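You operate a simulated robot arm through the tools that you are given. There is no shell and no other tool.

The job below is to be done with a simulated robot arm. You get a single attempt, and the scene is never put back.

Task
Put the black machine in drive: brake off, blue rod to FAST and pinned there.
Fine: the green pin may rest in the green cup; brake off before the rod moves.

The check looks at the end state, three seconds after you hand in, the way a careful person would. Anything else that was tipped, shoved, dropped, spilled or broken makes it a failure.

Robot
A 7-joint arm with a two-finger parallel gripper, fixed in place. Base frame: the origin is on the floor under the middle of its stand, x ahead of it, y to its left, z up. Readings come in mm, rad, newtons and seconds.
With the tool pointing down near the work surface it reaches from about 100 to 580 mm from the base axis. Its first joint turns from -1.152 to 1.152 rad. Payload 1.57 kg.
The tool frame sits at the grasp point between the pads (the TCP): z along the fingers, y along the line on which they close. The tips reach 30 mm beyond it. Largest opening 80 mm; finger width 17, thickness 12; the body of the gripper, 40 by 82 mm, starts 80 mm behind the TCP.
Orientation is that of the tool frame in the base frame, as [roll, pitch, yaw] about the fixed x, y, z axes, in that order (R = Rz(yaw) Ry(pitch) Rx(roll)). With the fingers straight down and closing along the base's y, the tool's x points along the base's -x, its y along +y and its z along -z.

Tools
- The arm moves only by the tool play_rows. Its argument "increments" is a list of rows, each a list of 2 entries, a list of its own where there are three numbers: the shift along the tool's x, y, z in mm, then the turn, a rotation vector about the tool's x, y, z in rad. In form: [[[x, y, z], [ax, ay, az]], ...]. A call has 1 to 20 rows; each row shifts and turns the commanded pose from where the row before left it, along the tool's axes as they then stand. "hand" is the finger opening in mm, from 0 to 80, set as the call begins (left out, the last holds). Rows are played at 5 a second. More than 50 mm and 0.15 rad between two rows, or a gripper value outside its range, and nothing of the call is played. Where a pose cannot be reached the arm comes as near as it can. A force on the tool above 40 N (or 10 N above the force at the start of the call, whichever is more), or a blocked arm, ends the call early, and 0.2 s more pass. Each finger travels about 72 mm/s and halts on what it meets, pressing with about 24 N; the grip force reading is that of the motor and also rises with nothing between the fingers. The clock runs only during rows and for 0.2 s after the last one: add rows that do not move to give the fingers time. The reply holds the time, the measured pose of the TCP, the force on the tool along the base axes, the opening and the grip force, in the units named above and with some noise, with the torque about the TCP (base axes, N m) and any sound that the robot's microphone picked up, and new pictures: "views" is both (left out), scene, wrist or none.
- Cameras (640 x 400 px; columns grow to the right, rows downward): "scene" is fixed at [39.8, 429.5, 1409.7]; the picture's right is [-0.88, -0.48, 0.00], its down [-0.34, 0.61, -0.72] and it looks along [0.34, -0.63, -0.70] (base axes); focal length 310 px, centre (320, 200). "wrist" rides on the gripper at [72, -7, -122] in the tool frame; the picture's right is [0.09, 1.00, 0.00], its down [-0.84, 0.08, -0.54] and it looks along [-0.54, 0.05, 0.84] (tool axes); focal length 238 px, centre (320, 200). There is no depth. A picture from a camera that has moved, and an enlarged one, comes with that camera's place and axes in the base frame and with its lens.
- close_up(camera, box): a new picture of the part [left, top, right, bottom] of that camera's present view, enlarged. The clock stands still meanwhile.
- finish_job(): hands the job in; it is judged then, once.

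Nothing tells you positions but the pictures and the camera data. Unless the task says otherwise, let go and move clear before handing in.

The tools are called after "Emit:" as name(argument=value, ...) on one line, values as JSON. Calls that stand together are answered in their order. play_rows: Moves the arm, as the interface text tells. Its arguments: {"type":"object","properties":{"increments":{"type":"array","items":{"type":"array"}},"hand":{"type":"number"},"views":{"type":"string","enum":["both","scene","wrist","none"]}},"required":["increments"]} The other tools are called the same way: close_up (camera, box) takes an enlarged picture of a part of a camera's view; finish_job () hands the job in.

At the start:

```text
time: 0.0
tcp_pos: [341.3, -145.6, 1024.4]
ee_rot: [-3.14, 0.001, -3.141]
wrist_force: [0.1, 0.0, 0.4]
wrist_torque: [-0.01, 0.02, -0.02]
opening: 79.9
gripper_force: 0.0
```

scene: 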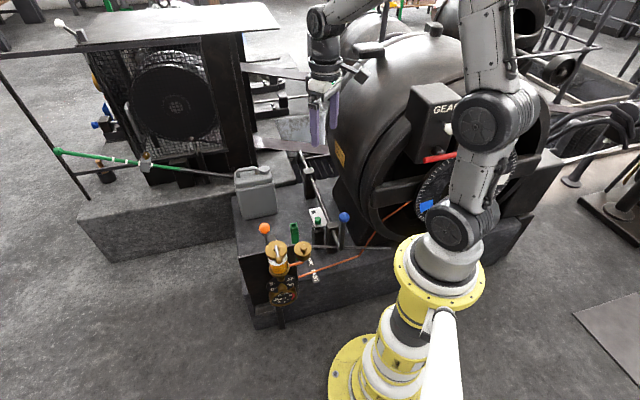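
wrist: 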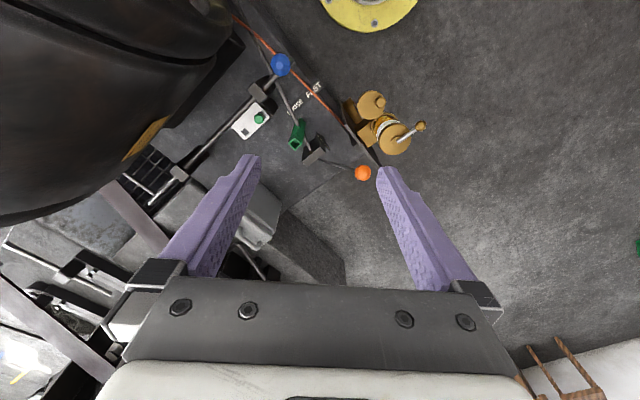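

I see a machine bed with a blue-knobbed rod, an orange-knobbed lever, a green pin/cup and some gauges; I need enlarged pictures to tell what is what. I'll take close-ups first.

Emit:
close_up(camera="scene", box=[220, 170, 380, 270])

Emit:
close_up(camera="scene", box=[220, 200, 380, 340])

Emit:
close_up(camera="wrist", box=[220, 30, 440, 190])

Emit:
close_up(camera="scene", box=[320, 60, 560, 240])

```text
4.00 times, centred on (300, 220) of scene
camera zoom: at [39.8, 429.5, 1409.7], right [-0.88, -0.48, 0.0], down [-0.34, 0.61, -0.72], along [0.34, -0.63, -0.7], focal length 1242 px, centre (400, 120)
```

zoom: 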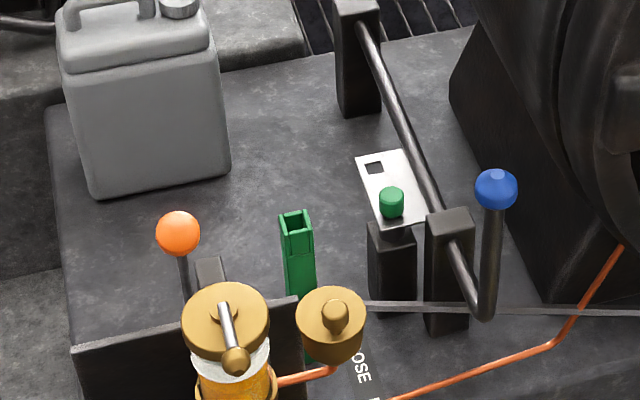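

```text
2.86 times, centred on (300, 270) of scene
camera zoom: at [39.8, 429.5, 1409.7], right [-0.88, -0.48, 0.0], down [-0.34, 0.61, -0.72], along [0.34, -0.63, -0.7], focal length 887 px, centre (377, 0)
```

zoom: 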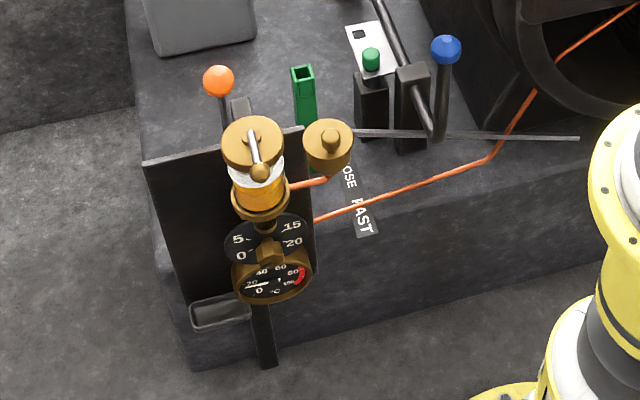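

```text
2.50 times, centred on (330, 110) of wrist
camera zoom: at [268.8, -151.9, 1145.6], right [-0.09, 1.0, 0.0], down [0.84, 0.08, 0.54], along [0.54, 0.05, -0.84], focal length 596 px, centre (295, 425)
```

zoom: 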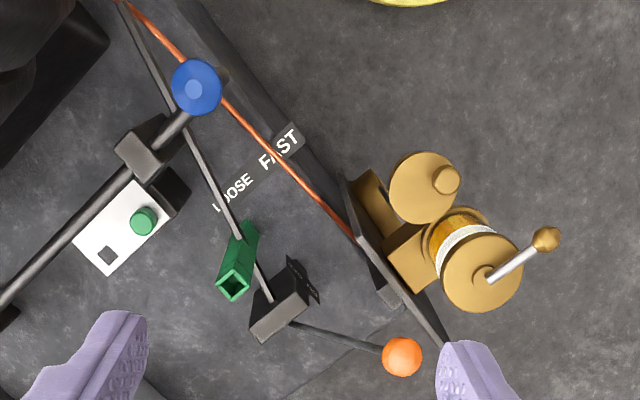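

```text
2.22 times, centred on (440, 150) of scene
camera zoom: at [39.8, 429.5, 1409.7], right [-0.88, -0.48, 0.0], down [-0.34, 0.61, -0.72], along [0.34, -0.63, -0.7], focal length 690 px, centre (53, 311)
```

zoom: 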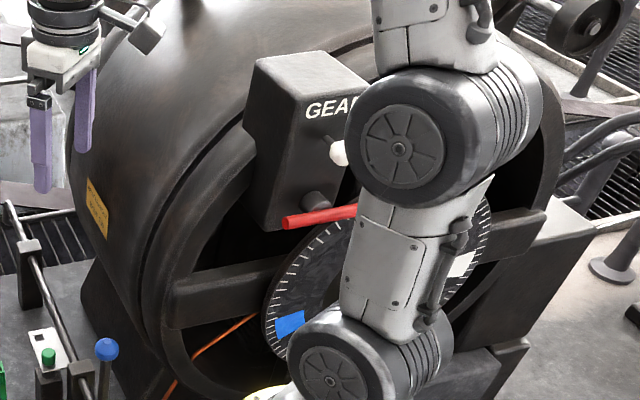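

The blue rod slides in two posts beside a white two-hole plate, with the green pin in one hole. LOOSE and FAST are marked on the bed, with FAST nearer the robot. The orange-knobbed lever looks like the brake, so I'll bring the wrist camera lower and nearer the base for a better look, staying well above everything.

Emit:
play_rows(increments=[[[20, 0, 20], [0, 0, 0]], [[30, 5, 30], [0, 0, 0]], [[30, 5, 30], [0, 0, 0]], [[20, 5, 30], [0, 0, 0]], [[10, 5, 30], [0, 0, 0]], [[0, 0, 0], [0, 0, 0]]])

```text
time: 1.4
tcp_pos: [231.5, -126.4, 885.2]
ee_rot: [-3.141, 0.0, 3.141]
wrist_force: [-0.6, -0.9, 1.0]
wrist_torque: [0.01, -0.02, 0.0]
opening: 80.1
gripper_force: 0.0
camera wrist: at [158.9, -133.2, 1006.6], right [-0.09, 1.0, 0.0], down [0.84, 0.08, 0.54], along [0.54, 0.05, -0.84], focal length 238 px, centre (320, 200)
```

scene: 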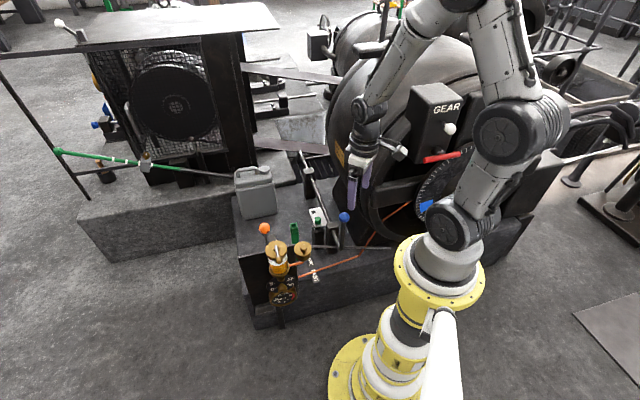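
wrist: 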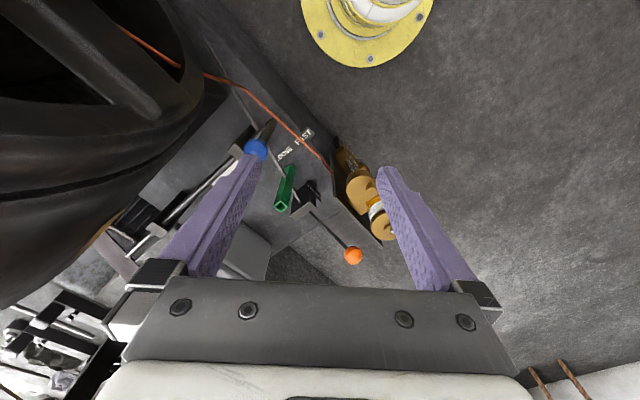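

The view is closer now. I'll enlarge the brake lever and rod areas to read their shapes and labels.

Emit:
close_up(camera="wrist", box=[240, 100, 400, 280])

Emit:
close_up(camera="wrist", box=[270, 110, 350, 230])

Emit:
close_up(camera="scene", box=[400, 60, 560, 240])

Emit:
close_up(camera="scene", box=[290, 190, 370, 260])

```text
2.22 times, centred on (320, 190) of wrist
camera zoom: at [158.9, -133.2, 1006.6], right [-0.09, 1.0, 0.0], down [0.84, 0.08, 0.54], along [0.54, 0.05, -0.84], focal length 530 px, centre (320, 222)
```

zoom: 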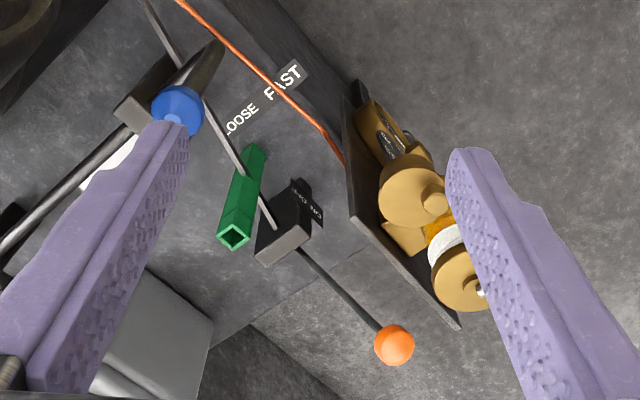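

```text
3.33 times, centred on (310, 170) of wrist
camera zoom: at [158.9, -133.2, 1006.6], right [-0.09, 1.0, 0.0], down [0.84, 0.08, 0.54], along [0.54, 0.05, -0.84], focal length 794 px, centre (353, 300)
```

zoom: 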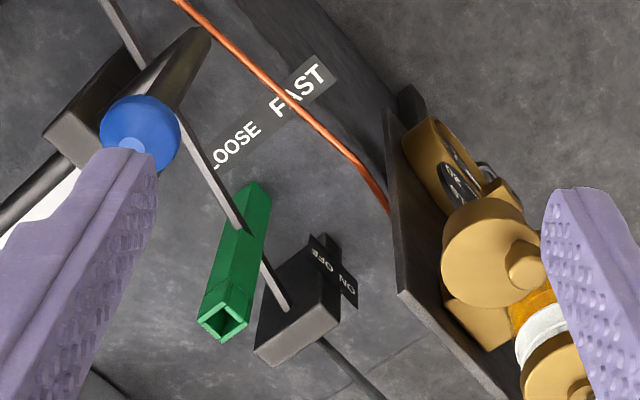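

```text
2.22 times, centred on (480, 150) of scene
camera zoom: at [39.8, 429.5, 1409.7], right [-0.88, -0.48, 0.0], down [-0.34, 0.61, -0.72], along [0.34, -0.63, -0.7], focal length 690 px, centre (-36, 311)
```

zoom: 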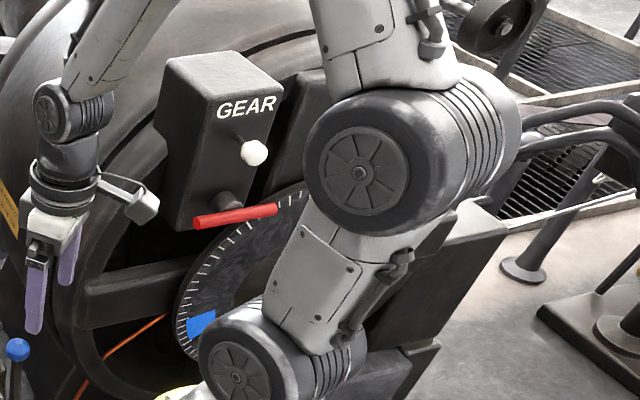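

```text
5.71 times, centred on (330, 225) of scene
camera zoom: at [39.8, 429.5, 1409.7], right [-0.88, -0.48, 0.0], down [-0.34, 0.61, -0.72], along [0.34, -0.63, -0.7], focal length 1774 px, centre (263, 57)
```

zoom: 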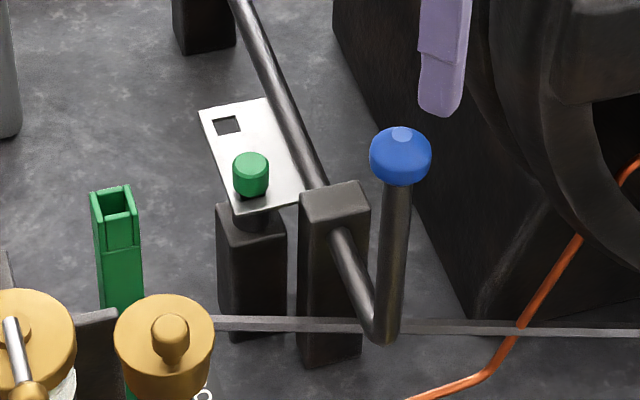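

The block at the foot of the orange lever has an ON/OFF label, and triangulating puts the knobs at blue ≈ [303,-220,650] and orange ≈ [488,-39,680]. The bed top is at z ≈ 322. Next I move the camera across, still high, to see the brake's swing plane and label.

Emit:
play_rows(increments=[[[-25, 27, 5], [0, 0, 0]], [[-25, 27, 10], [0, 0, 0]], [[-25, 27, 10], [0, 0, 0]], [[-23, 25, 10], [0, 0, 0]], [[0, 0, 0], [0, 0, 0]]], views="wrist")

Emit:
close_up(camera="wrist", box=[240, 60, 400, 280])

Emit:
close_up(camera="wrist", box=[220, 100, 320, 220])

```text
time: 2.6
tcp_pos: [330.4, -18.9, 849.8]
ee_rot: [-3.141, 0.002, 3.141]
wrist_force: [1.0, 0.5, -0.8]
wrist_torque: [0.0, 0.0, -0.04]
opening: 80.0
gripper_force: 0.0
camera wrist: at [257.5, -25.6, 970.4], right [-0.09, 1.0, 0.0], down [0.84, 0.08, 0.54], along [0.54, 0.05, -0.84], focal length 238 px, centre (320, 200)
```

wrist: 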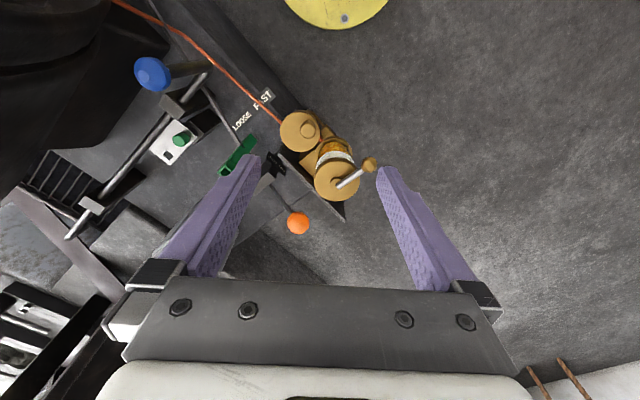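

```text
1.82 times, centred on (320, 170) of wrist
camera zoom: at [257.5, -25.6, 970.4], right [-0.09, 1.0, 0.0], down [0.84, 0.08, 0.54], along [0.54, 0.05, -0.84], focal length 433 px, centre (320, 254)
```

zoom: 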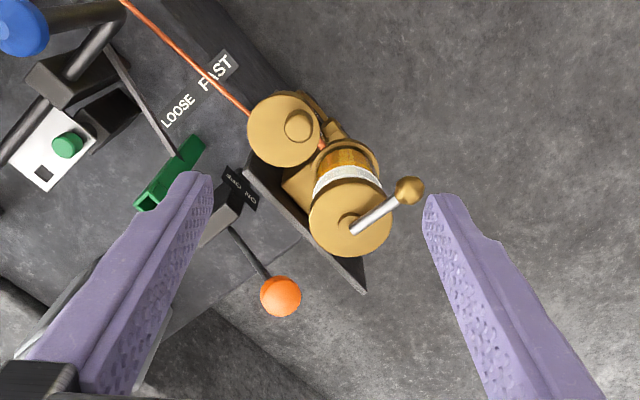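

```text
3.33 times, centred on (270, 160) of wrist
camera zoom: at [257.5, -25.6, 970.4], right [-0.09, 1.0, 0.0], down [0.84, 0.08, 0.54], along [0.54, 0.05, -0.84], focal length 794 px, centre (487, 333)
```

zoom: 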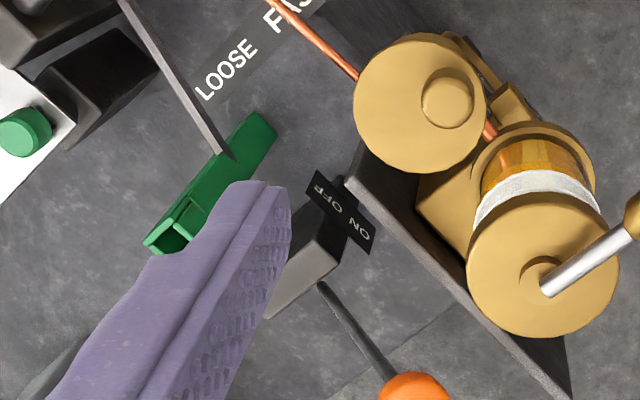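

The ON/OFF plate is vertical on the block's front: ON is to the left and OFF to the right as seen by the scene camera, and the lever currently lines up with ON. I need a closer look at the lever foot and mechanism before touching it.

Emit:
close_up(camera="scene", box=[250, 215, 310, 255])

Emit:
close_up(camera="wrist", box=[245, 140, 305, 240])

Emit:
close_up(camera="wrist", box=[60, 40, 230, 240])

```text
10.00 times, centred on (280, 235) of scene
camera zoom: at [39.8, 429.5, 1409.7], right [-0.88, -0.48, 0.0], down [-0.34, 0.61, -0.72], along [0.34, -0.63, -0.7], focal length 3104 px, centre (720, -150)
```

zoom: 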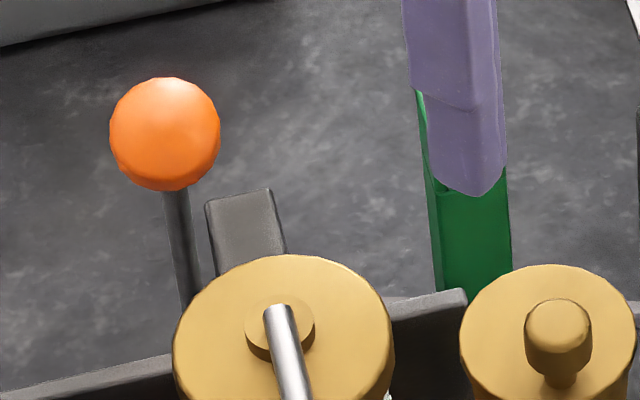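

```text
4.00 times, centred on (275, 190) of wrist
camera zoom: at [257.5, -25.6, 970.4], right [-0.09, 1.0, 0.0], down [0.84, 0.08, 0.54], along [0.54, 0.05, -0.84], focal length 953 px, centre (500, 240)
```

zoom: 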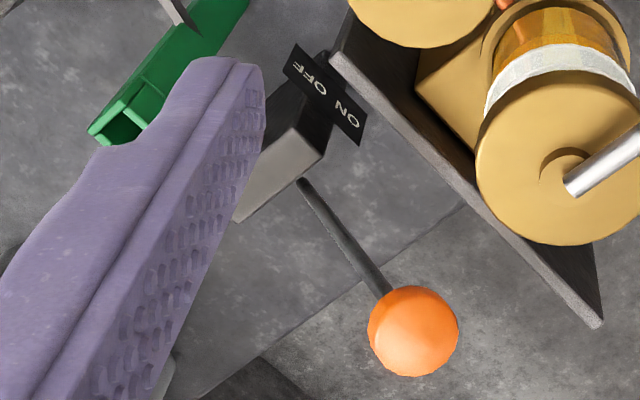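

```text
2.00 times, centred on (145, 140) of wrist
camera zoom: at [257.5, -25.6, 970.4], right [-0.09, 1.0, 0.0], down [0.84, 0.08, 0.54], along [0.54, 0.05, -0.84], focal length 477 px, centre (670, 320)
```

zoom: 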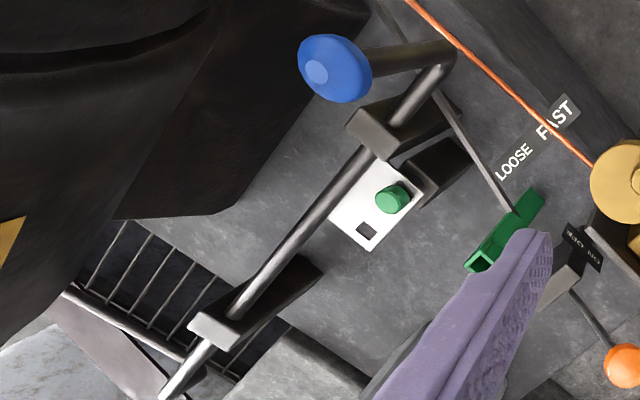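

The block is thin along the label's direction. The lever sits on its far side and leans about 25° toward the front, and a shaft runs from the block to the drum. I'll place the camera nearer above it, with the tips staying around z 760.

Emit:
play_rows(increments=[[[-22, -18, 15], [0, 0, 0]], [[-23, -18, 15], [0, 0, 0]], [[-23, -18, 15], [0, 0, 0]], [[-22, -17, 15], [0, 0, 0]], [[0, 0, 0], [0, 0, 0]]], views="wrist")

Emit:
close_up(camera="wrist", box=[260, 90, 380, 250])

Emit:
close_up(camera="wrist", box=[150, 30, 300, 210])

```text
time: 3.8
tcp_pos: [420.1, -90.8, 789.7]
ee_rot: [-3.141, -0.001, 3.141]
wrist_force: [-0.2, 0.5, -0.4]
wrist_torque: [0.0, 0.0, -0.01]
opening: 79.9
gripper_force: 0.1
camera wrist: at [347.7, -96.5, 910.5], right [-0.09, 1.0, 0.0], down [0.84, 0.08, 0.54], along [0.54, 0.05, -0.84], focal length 238 px, centre (320, 200)
```

wrist: 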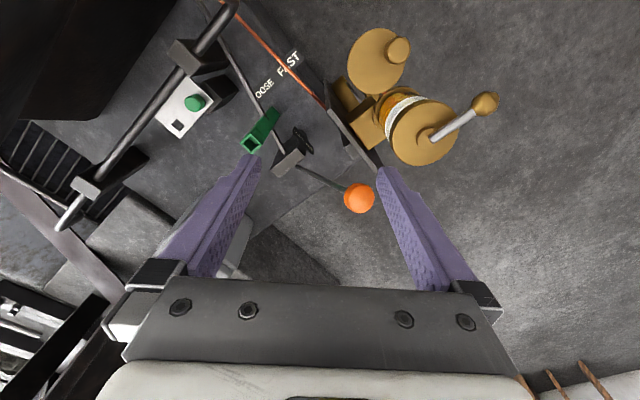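

```text
2.50 times, centred on (320, 170) of wrist
camera zoom: at [347.7, -96.5, 910.5], right [-0.09, 1.0, 0.0], down [0.84, 0.08, 0.54], along [0.54, 0.05, -0.84], focal length 596 px, centre (320, 275)
```

zoom: 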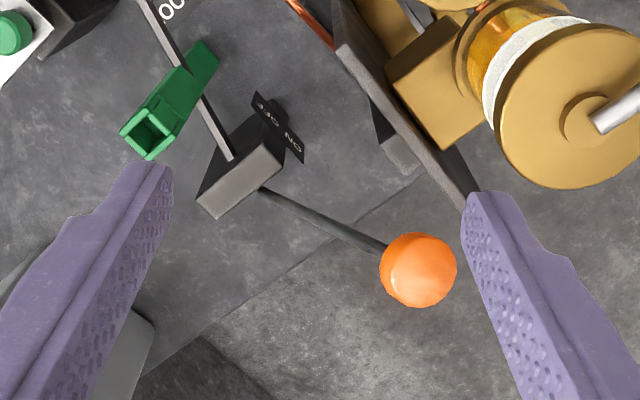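

```text
2.22 times, centred on (225, 120) of wrist
camera zoom: at [347.7, -96.5, 910.5], right [-0.09, 1.0, 0.0], down [0.84, 0.08, 0.54], along [0.54, 0.05, -0.84], focal length 530 px, centre (531, 378)
```

zoom: 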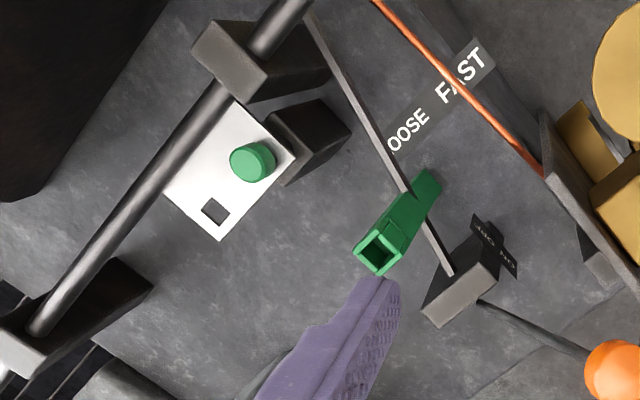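

The block is centred at about e1=294, e2=500, where e1=(1,1)/√2 and e2=(1,-1)/√2. The lever pivots on a shaft along e1 at about z=418, so it swings in the e2–z plane. I'll zoom as far as I can on the label and lever foot.

Emit:
close_up(camera="wrist", box=[275, 110, 335, 180])

Emit:
close_up(camera="wrist", box=[230, 95, 310, 165])

Emit:
close_up(camera="wrist", box=[145, 70, 245, 150])

```text
5.71 times, centred on (305, 145) of wrist
camera zoom: at [347.7, -96.5, 910.5], right [-0.09, 1.0, 0.0], down [0.84, 0.08, 0.54], along [0.54, 0.05, -0.84], focal length 1362 px, centre (406, 514)
```

zoom: 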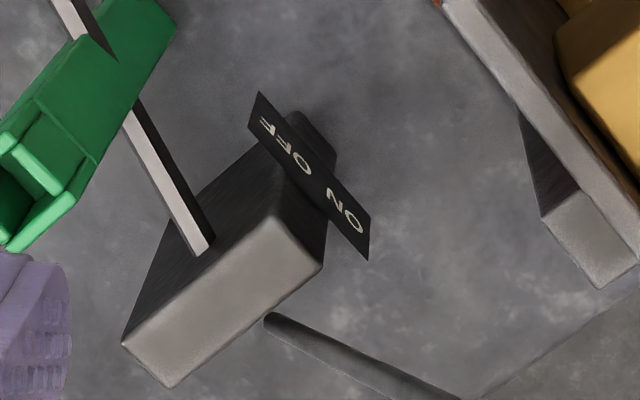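

```text
5.71 times, centred on (270, 130) of wrist
camera zoom: at [347.7, -96.5, 910.5], right [-0.09, 1.0, 0.0], down [0.84, 0.08, 0.54], along [0.54, 0.05, -0.84], focal length 1362 px, centre (606, 600)
```

zoom: 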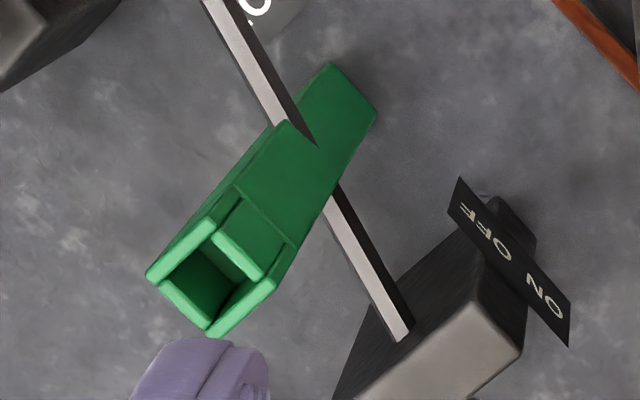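

```text
5.00 times, centred on (195, 110) of wrist
camera zoom: at [347.7, -96.5, 910.5], right [-0.09, 1.0, 0.0], down [0.84, 0.08, 0.54], along [0.54, 0.05, -0.84], focal length 1192 px, centre (945, 650)
```

zoom: 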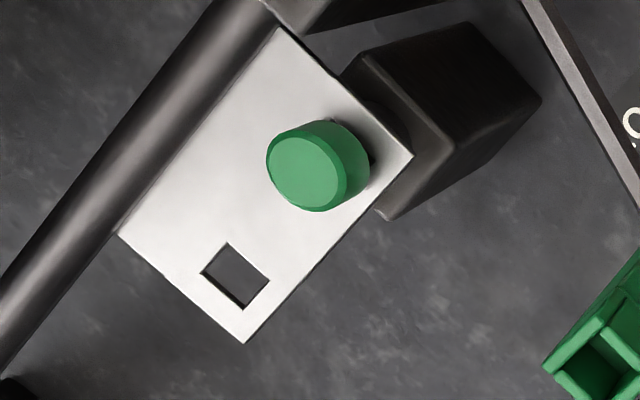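

The lever should swing in the e2–z plane about the shaft. My plan is to straddle the orange knob loosely with the fingers, one in front and one behind, and ease it away from the front stop while watching force and sound. First I turn the gripper 45° and stop above the knob.

Emit:
play_rows(increments=[[[0, 0, 0], [0, 0, -0.131]], [[0, 0, 0], [0, 0, -0.131]], [[0, 0, 0], [0, 0, -0.131]], [[0, 0, 0], [0, 0, -0.131]], [[0, 0, 0], [0, 0, -0.131]], [[0, 0, 0], [0, 0, -0.13]], [[-28, -4, 0], [0, 0, 0]], [[-28, -4, 0], [0, 0, 0]], [[-29, -4, 0], [0, 0, 0]], [[0, 0, 0], [0, 0, 0]]], hand=64)

```text
time: 6.0
tcp_pos: [489.4, -37.8, 786.8]
ee_rot: [-3.142, 0.001, -2.356]
wrist_force: [0.6, 0.0, 0.5]
wrist_torque: [-0.01, -0.02, 0.03]
opening: 64.1
gripper_force: 0.1
camera wrist: at [441.9, -93.3, 909.5], right [-0.77, 0.64, 0.0], down [0.54, 0.65, 0.54], along [0.35, 0.42, -0.84], focal length 238 px, centre (320, 200)
```

scene: 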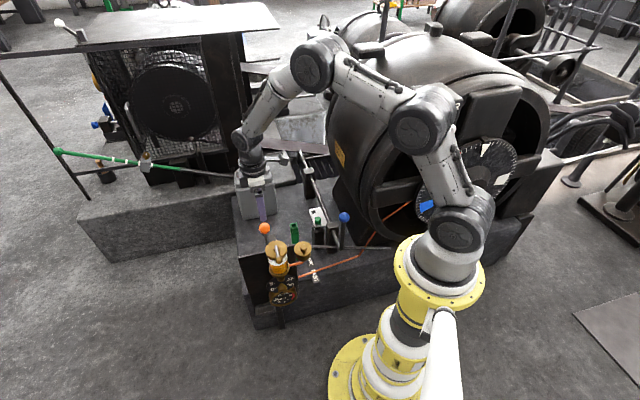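
wrist: 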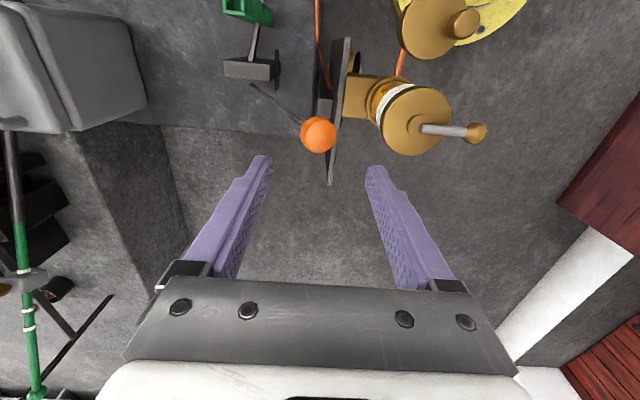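

The gripper is right above the orange knob, whose position re-checks at [488.4,-39,679.5]. I'll come straight down so the tips straddle it, then narrow the opening to just over the knob's width.

Emit:
play_rows(increments=[[[0, 0, 20], [0, 0, 0]], [[0, 0, 20], [0, 0, 0]], [[0, 0, 20], [0, 0, 0]], [[0, 0, 15], [0, 0, 0]], [[0, 0, 12], [0, 0, 0]], [[0, 0, 0], [0, 0, 0]]])

Emit:
play_rows(increments=[[[0, 0, 0], [0, 0, 0]], [[0, 0, 0], [0, 0, 0]], [[0, 0, 0], [0, 0, 0]]], hand=44)

```text
time: 7.4
tcp_pos: [486.6, -38.5, 702.6]
ee_rot: [-3.141, 0.0, -2.358]
wrist_force: [-1.0, -1.0, -0.6]
wrist_torque: [0.02, 0.02, 0.01]
opening: 64.3
gripper_force: 0.0
camera wrist: at [440.9, -93.8, 823.9], right [-0.77, 0.64, 0.0], down [0.54, 0.65, 0.54], along [0.35, 0.42, -0.84], focal length 238 px, centre (320, 200)
```

scene: 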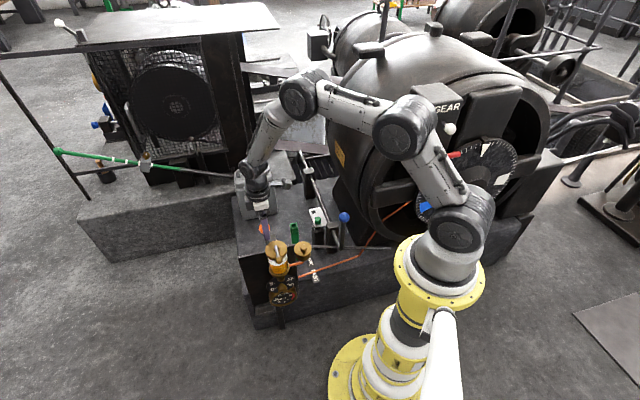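
wrist: 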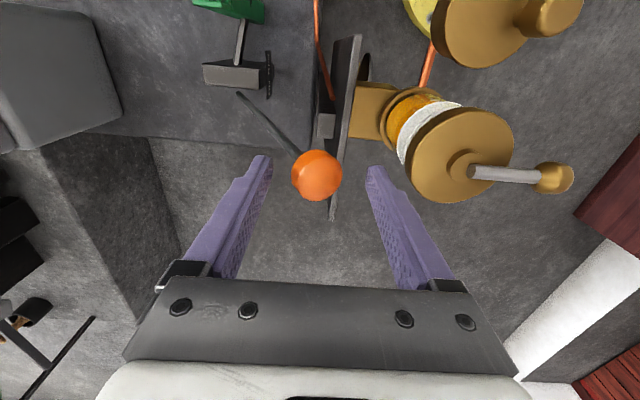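

```text
time: 8.2
tcp_pos: [486.9, -38.3, 703.7]
ee_rot: [-3.141, -0.001, -2.356]
wrist_force: [-0.1, -0.2, -1.2]
wrist_torque: [-0.02, -0.01, -0.02]
opening: 44.0
gripper_force: 0.0
camera wrist: at [440.8, -93.8, 824.1], right [-0.77, 0.64, 0.0], down [0.54, 0.65, 0.54], along [0.35, 0.42, -0.84], focal length 238 px, centre (320, 200)
```

scene: 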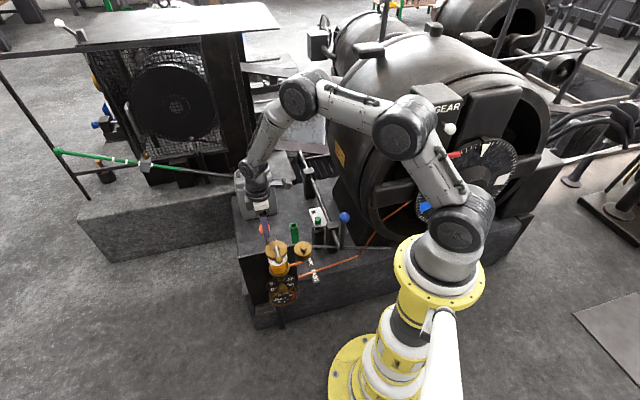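
wrist: 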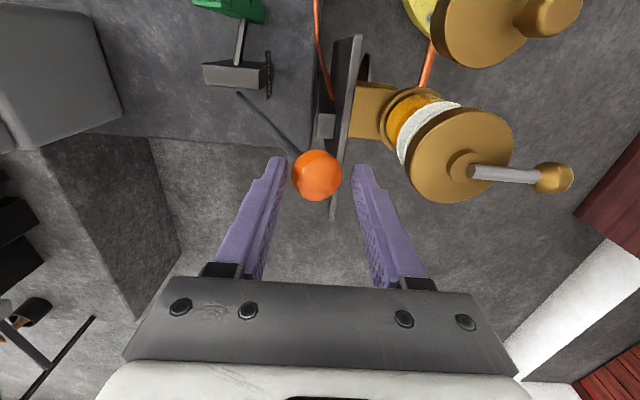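

The knob is between the tips with a small gap on each side. I'll drop 8 mm for better cover, then nudge toward +e2 (the back) about 25 mm along the arc and watch the force.

Emit:
play_rows(increments=[[[0, 0, 8], [0, 0, 0]], [[0, -4, 0], [0, 0, 0]], [[0, -4, -1], [0, 0, 0]], [[0, -4, -2], [0, 0, 0]], [[0, -4, -2], [0, 0, 0]], [[0, -4, -2], [0, 0, 0]], [[0, -4, -2], [0, 0, 0]], [[0, 0, 0], [0, 0, 0]]])

```text
time: 10.0
tcp_pos: [504.5, -55.0, 704.6]
ee_rot: [-3.141, 0.002, -2.356]
wrist_force: [-1.4, 1.5, 1.1]
wrist_torque: [0.04, 0.03, -0.05]
opening: 45.0
gripper_force: 0.3
camera wrist: at [458.3, -110.6, 825.2], right [-0.77, 0.64, 0.0], down [0.54, 0.65, 0.54], along [0.35, 0.42, -0.84], focal length 238 px, centre (320, 200)
```

scene: 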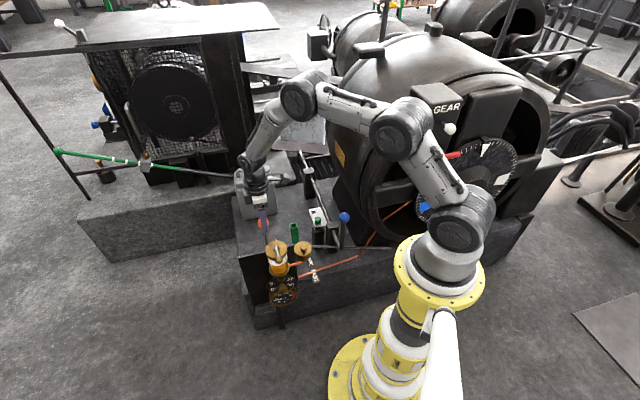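
wrist: 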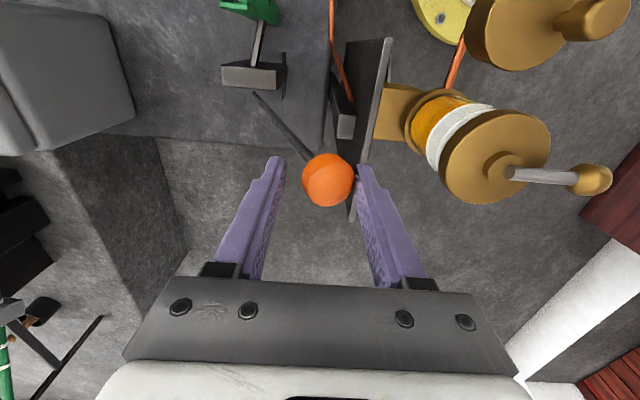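

The lever moves easily toward the back with only about 2 N. I'll keep pushing it along its arc and check that the arm still reaches.

Emit:
play_rows(increments=[[[0, -8, -3], [0, 0, 0]], [[0, -8, -3], [0, 0, 0]], [[0, -8, -2], [0, 0, 0]], [[0, -8, -2], [0, 0, 0]], [[0, -8, -2], [0, 0, 0]], [[0, -8, -2], [0, 0, 0]], [[0, 0, 0], [0, 0, 0]]])

```text
time: 11.6
tcp_pos: [538.7, -89.9, 717.5]
ee_rot: [-3.141, 0.0, -2.357]
wrist_force: [0.1, -0.5, 0.6]
wrist_torque: [-0.02, 0.02, -0.01]
opening: 45.0
gripper_force: 0.4
camera wrist: at [492.6, -145.6, 838.7], right [-0.77, 0.64, 0.0], down [0.54, 0.65, 0.54], along [0.35, 0.42, -0.84], focal length 238 px, centre (320, 200)
```

scene: 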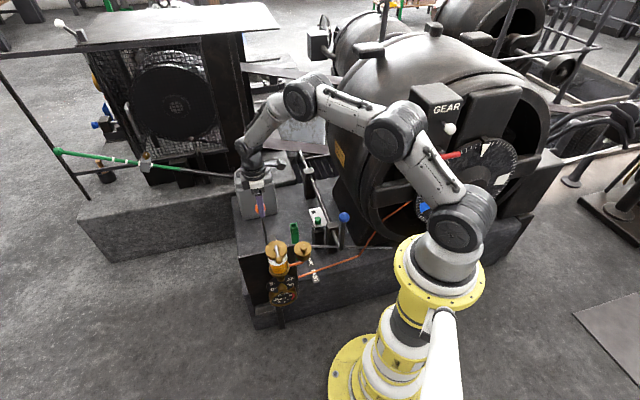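
wrist: 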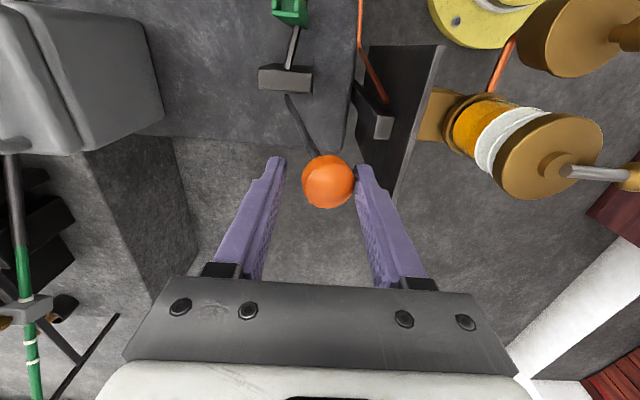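

Still free motion with almost no force, and the jerrycan top is well below the tips. I continue along the arc.

Emit:
play_rows(increments=[[[0, -8, -2], [0, 0, 0]], [[0, -8, -2], [0, 0, 0]], [[0, -8, -1], [0, 0, 0]], [[0, -8, -1], [0, 0, 0]], [[0, -8, 0], [0, 0, 0]], [[0, -8, 0], [0, 0, 0]], [[0, 0, 0], [0, 0, 0]]])

```text
time: 13.2
tcp_pos: [573.3, -123.7, 724.3]
ee_rot: [3.14, 0.0, -2.356]
wrist_force: [0.3, 0.4, 0.3]
wrist_torque: [0.01, 0.0, 0.0]
opening: 44.9
gripper_force: 0.3
camera wrist: at [526.5, -179.1, 844.6], right [-0.77, 0.64, 0.0], down [0.54, 0.65, 0.54], along [0.35, 0.42, -0.84], focal length 238 px, centre (320, 200)
```

scene: 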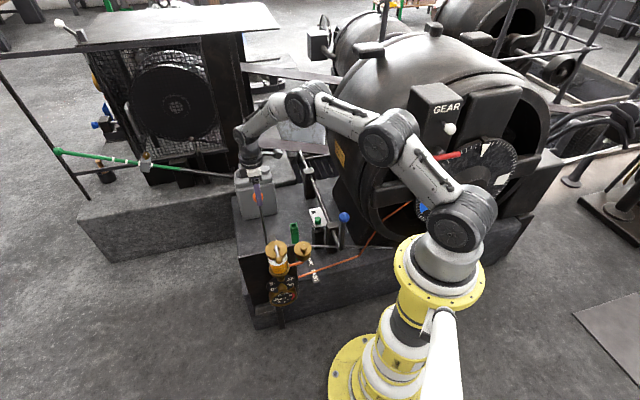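
wrist: 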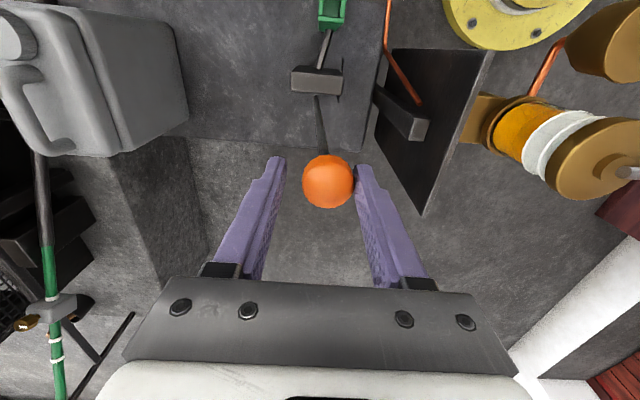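

The lever is now nearly upright, still free, and the arm still tracks. I'll go on past vertical in smaller steps, watching for a stop.

Emit:
play_rows(increments=[[[0, -6, 0], [0, 0, 0]], [[0, -6, 0], [0, 0, 0]], [[0, -6, 0], [0, 0, 0]], [[0, -6, 0], [0, 0, 0]], [[0, -6, 0], [0, 0, 0]], [[0, -6, 1], [0, 0, 0]], [[0, 0, 0], [0, 0, 0]]])

```text
time: 14.8
tcp_pos: [598.6, -148.7, 722.7]
ee_rot: [3.142, 0.0, -2.357]
wrist_force: [-0.3, 0.1, 0.1]
wrist_torque: [0.0, -0.04, 0.0]
opening: 43.9
gripper_force: 0.1
camera wrist: at [552.0, -204.8, 843.9], right [-0.77, 0.64, 0.0], down [0.54, 0.65, 0.54], along [0.35, 0.42, -0.84], focal length 238 px, centre (320, 200)
```

scene: 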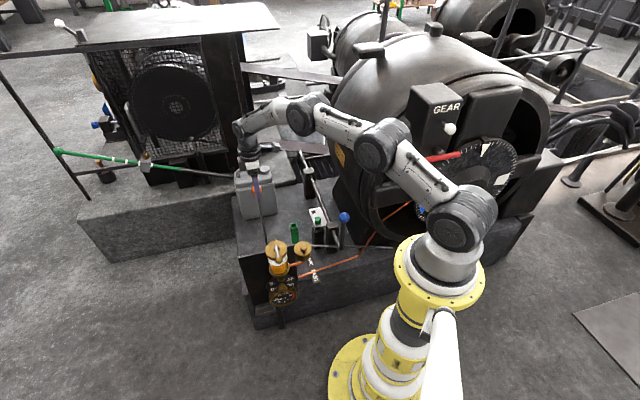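
wrist: 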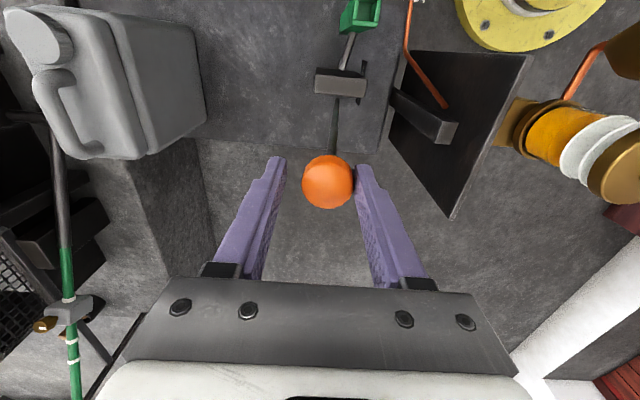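

Past vertical now with no stop yet; I continue in small steps and watch the reach.

Emit:
play_rows(increments=[[[0, -6, 1], [0, 0, 0]], [[0, -6, 1], [0, 0, 0]], [[0, -6, 1], [0, 0, 0]], [[0, -6, 2], [0, 0, 0]], [[0, -6, 2], [0, 0, 0]], [[0, 0, 0], [0, 0, 0]]])

```text
time: 16.2
tcp_pos: [620.3, -169.8, 716.0]
ee_rot: [-3.14, 0.0, -2.354]
wrist_force: [0.2, 0.9, -0.7]
wrist_torque: [0.0, 0.03, -0.01]
opening: 44.2
gripper_force: 0.3
camera wrist: at [573.1, -226.3, 837.6], right [-0.77, 0.64, 0.0], down [0.54, 0.65, 0.54], along [0.35, 0.42, -0.84], focal length 238 px, centre (320, 200)
```

scene: 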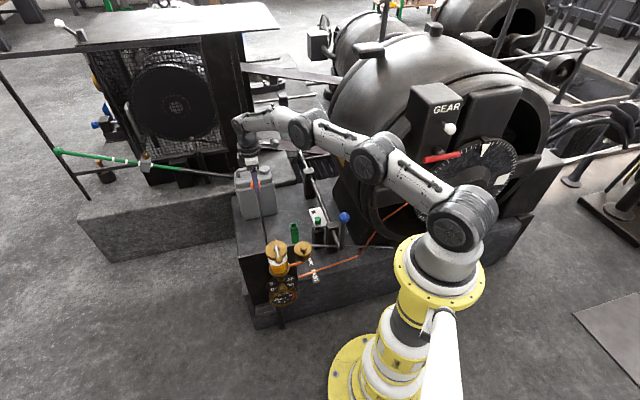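
wrist: 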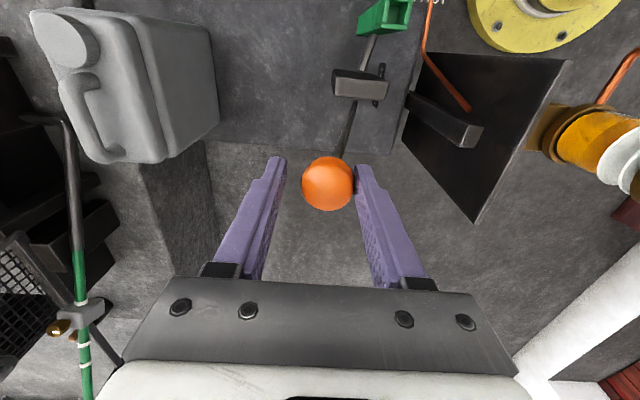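

The lever keeps following, about 10° past upright. The upper arm is lowering near the GEAR box's red handle, so I'll check that clearance before going further.

Emit:
close_up(camera="scene", box=[340, 70, 540, 250])

Emit:
close_up(camera="scene", box=[220, 90, 380, 250])

Emit:
close_up(camera="wrist", box=[260, 0, 420, 220])

```text
2.22 times, centred on (440, 160) of scene
camera zoom: at [39.8, 429.5, 1409.7], right [-0.88, -0.48, 0.0], down [-0.34, 0.61, -0.72], along [0.34, -0.63, -0.7], focal length 690 px, centre (53, 289)
```

zoom: 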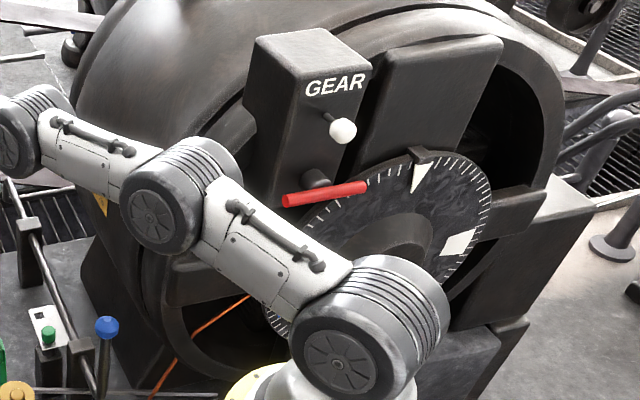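

```text
2.50 times, centred on (300, 170) of scene
camera zoom: at [39.8, 429.5, 1409.7], right [-0.88, -0.48, 0.0], down [-0.34, 0.61, -0.72], along [0.34, -0.63, -0.7], focal length 776 px, centre (370, 275)
```

zoom: 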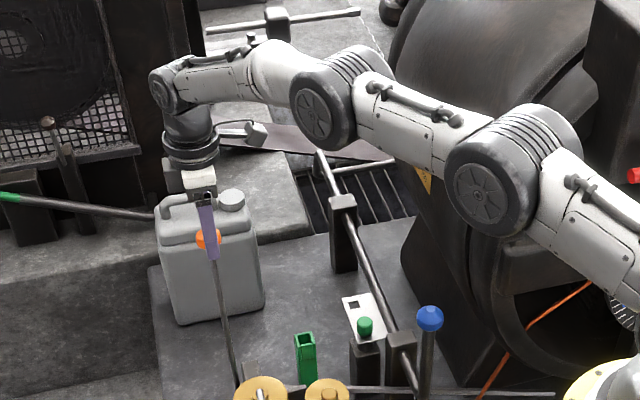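

```text
1.82 times, centred on (340, 110) of wrist
camera zoom: at [573.1, -226.3, 837.6], right [-0.77, 0.64, 0.0], down [0.54, 0.65, 0.54], along [0.35, 0.42, -0.84], focal length 433 px, centre (284, 364)
```

zoom: 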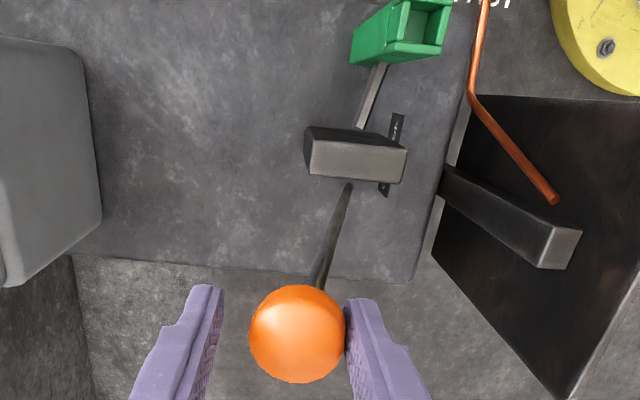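

The arm is clear of the GEAR box and drum in this picture. I continue the lever swing slowly, following the arc down.

Emit:
play_rows(increments=[[[0, -6, 1], [0, 0, 0]], [[0, -6, 1], [0, 0, 0]], [[0, -6, 1], [0, 0, 0]], [[0, -6, 2], [0, 0, 0]], [[0, -6, 2], [0, 0, 0]], [[0, 0, 0], [0, 0, 0]]])

```text
time: 17.6
tcp_pos: [631.7, -184.4, 713.0]
ee_rot: [3.141, -0.001, -2.356]
wrist_force: [-1.7, 1.1, -0.4]
wrist_torque: [0.02, 0.03, 0.02]
opening: 45.7
gripper_force: 0.7
out of reach, approached as far as the arm can: row 4, 5
camera wrist: at [585.2, -238.5, 833.6], right [-0.77, 0.64, 0.0], down [0.54, 0.65, 0.54], along [0.35, 0.42, -0.84], focal length 238 px, centre (320, 200)
```

scene: 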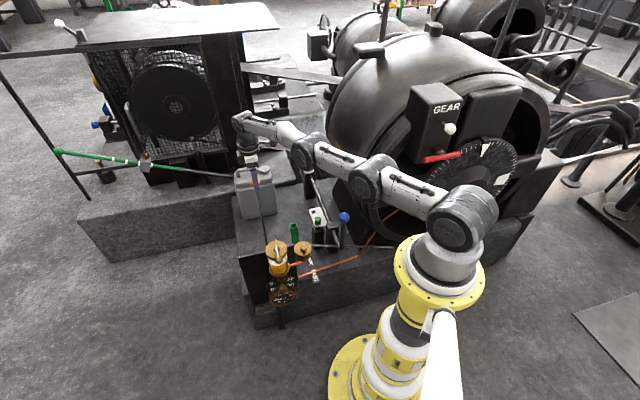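
wrist: 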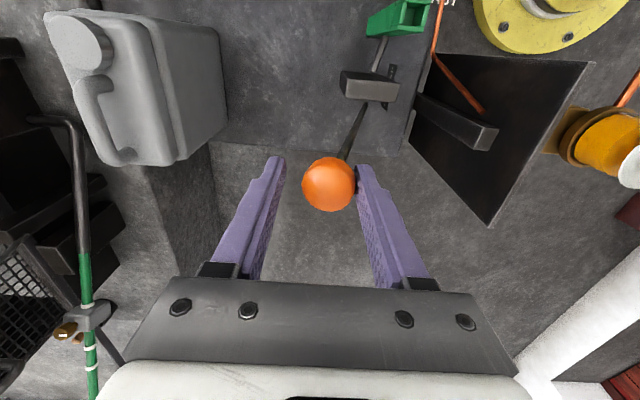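

Straight down, the arm runs out of reach with the lever about 15° past upright and still free. I'll tilt the tool so the fingertips point outward, bringing the wrist inward, while holding the knob between the tips.

Emit:
play_rows(increments=[[[0, 3, 0], [0.12, 0, 0]], [[0, 3, 0], [0.12, 0, 0]], [[0, 3, 0], [0.12, 0, 0]], [[0, 3, 0], [0.12, 0, 0]], [[0, 2, 0], [0.12, 0, 0]], [[0, 0, 0], [0, 0, 0]]])

```text
time: 19.0
tcp_pos: [622.5, -171.8, 709.0]
ee_rot: [-2.541, 0.0, -2.354]
wrist_force: [-3.7, 3.4, 0.5]
wrist_torque: [0.16, 0.11, 0.01]
opening: 47.1
gripper_force: 1.7
camera wrist: at [525.7, -177.8, 812.1], right [-0.65, 0.52, -0.56], down [0.33, 0.85, 0.4], along [0.69, 0.08, -0.72], focal length 238 px, centre (320, 200)
```

scene: 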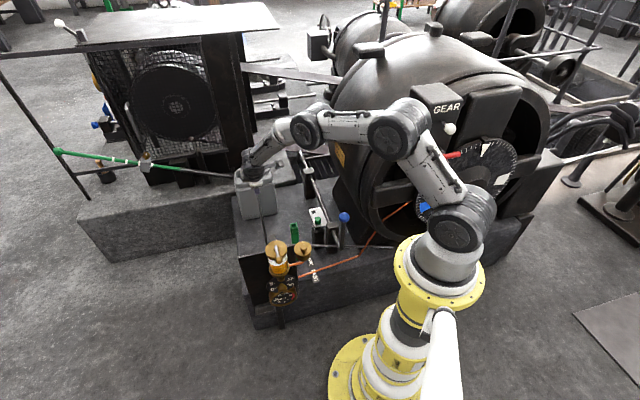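
wrist: 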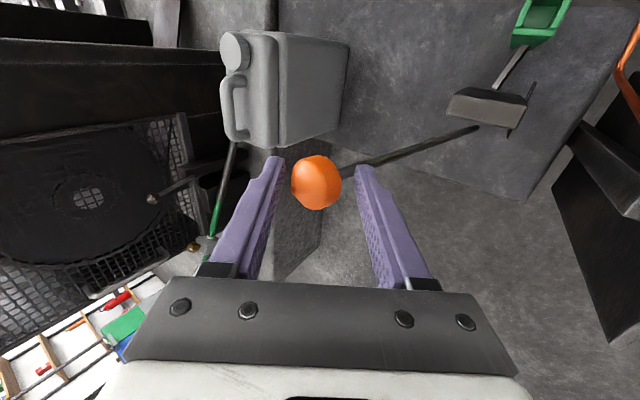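

The tilt worked, and the inner finger now bears on the lever just below the knob at about 5 N because the tilted fingers pinch it. I'll open slightly and continue pushing outward along the arc.

Emit:
play_rows(increments=[[[0, 0, 0], [0, 0, 0]], [[0, -4, 4], [0, 0, 0]], [[0, -4, 5], [0, 0, 0]], [[0, -4, 5], [0, 0, 0]], [[0, -4, 5], [0, 0, 0]], [[0, -4, 5], [0, 0, 0]], [[0, 0, 0], [0, 0, 0]]], hand=58)

```text
time: 19.9
tcp_pos: [628.6, -175.5, 703.9]
ee_rot: [-2.55, -0.002, -2.355]
wrist_force: [-17.8, 14.7, 13.7]
wrist_torque: [0.74, 0.94, 0.08]
opening: 68.4
gripper_force: 6.3
stopped in row 4: the force on the tool passed its limit at 45 N (the readings are from after the stop); the commanded pose is now the measured one
camera wrist: at [533.1, -182.6, 808.5], right [-0.65, 0.52, -0.56], down [0.33, 0.85, 0.4], along [0.68, 0.08, -0.73], focal length 238 px, centre (320, 200)
```

scene: 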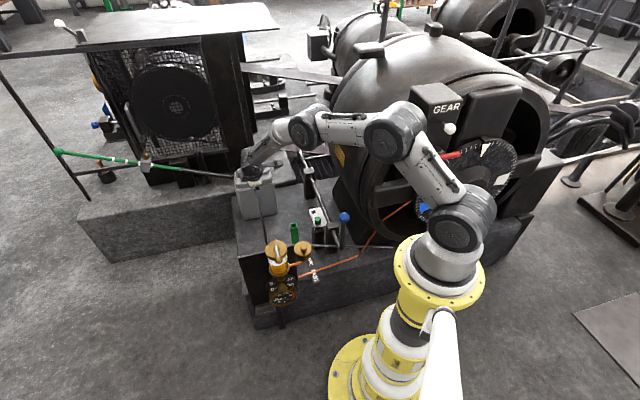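
wrist: 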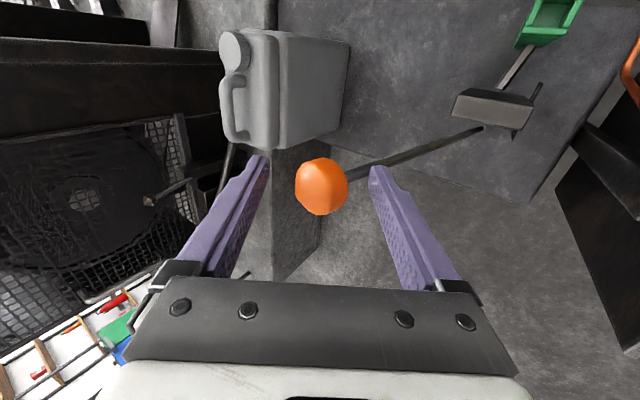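

The lever hit a firm stop with the knob at about e2=570, z=700, which is 14° past upright and about 40° of total travel from ON, so I take that as the OFF stop. I'll back off and check that it stays there.

Emit:
play_rows(increments=[[[0, 4, -2], [0, 0, 0]], [[0, 0, -10], [0, 0, 0]], [[0, 0, -15], [0, 0, 0]], [[0, 0, -20], [0, 0, 0]], [[0, 0, -20], [0, 0, 0]], [[0, 0, 0], [0, 0, 0]]], hand=70)

```text
time: 21.3
tcp_pos: [602.6, -147.3, 758.9]
ee_rot: [-2.547, -0.003, -2.354]
wrist_force: [-0.1, 0.1, 0.5]
wrist_torque: [0.01, -0.02, 0.02]
opening: 69.8
gripper_force: 0.0
camera wrist: at [505.8, -154.7, 862.6], right [-0.65, 0.52, -0.56], down [0.33, 0.85, 0.4], along [0.68, 0.08, -0.72], focal length 238 px, centre (320, 200)
```

scene: 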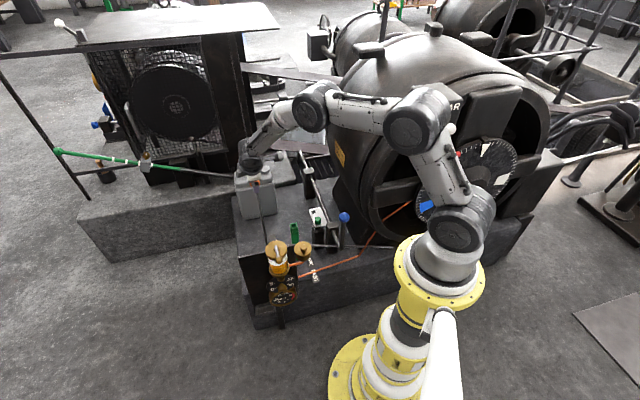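
wrist: 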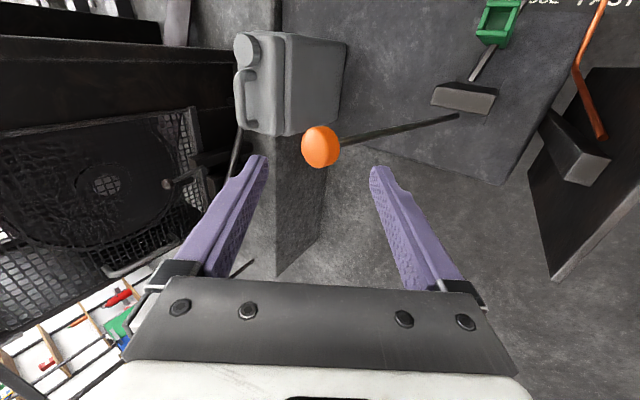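

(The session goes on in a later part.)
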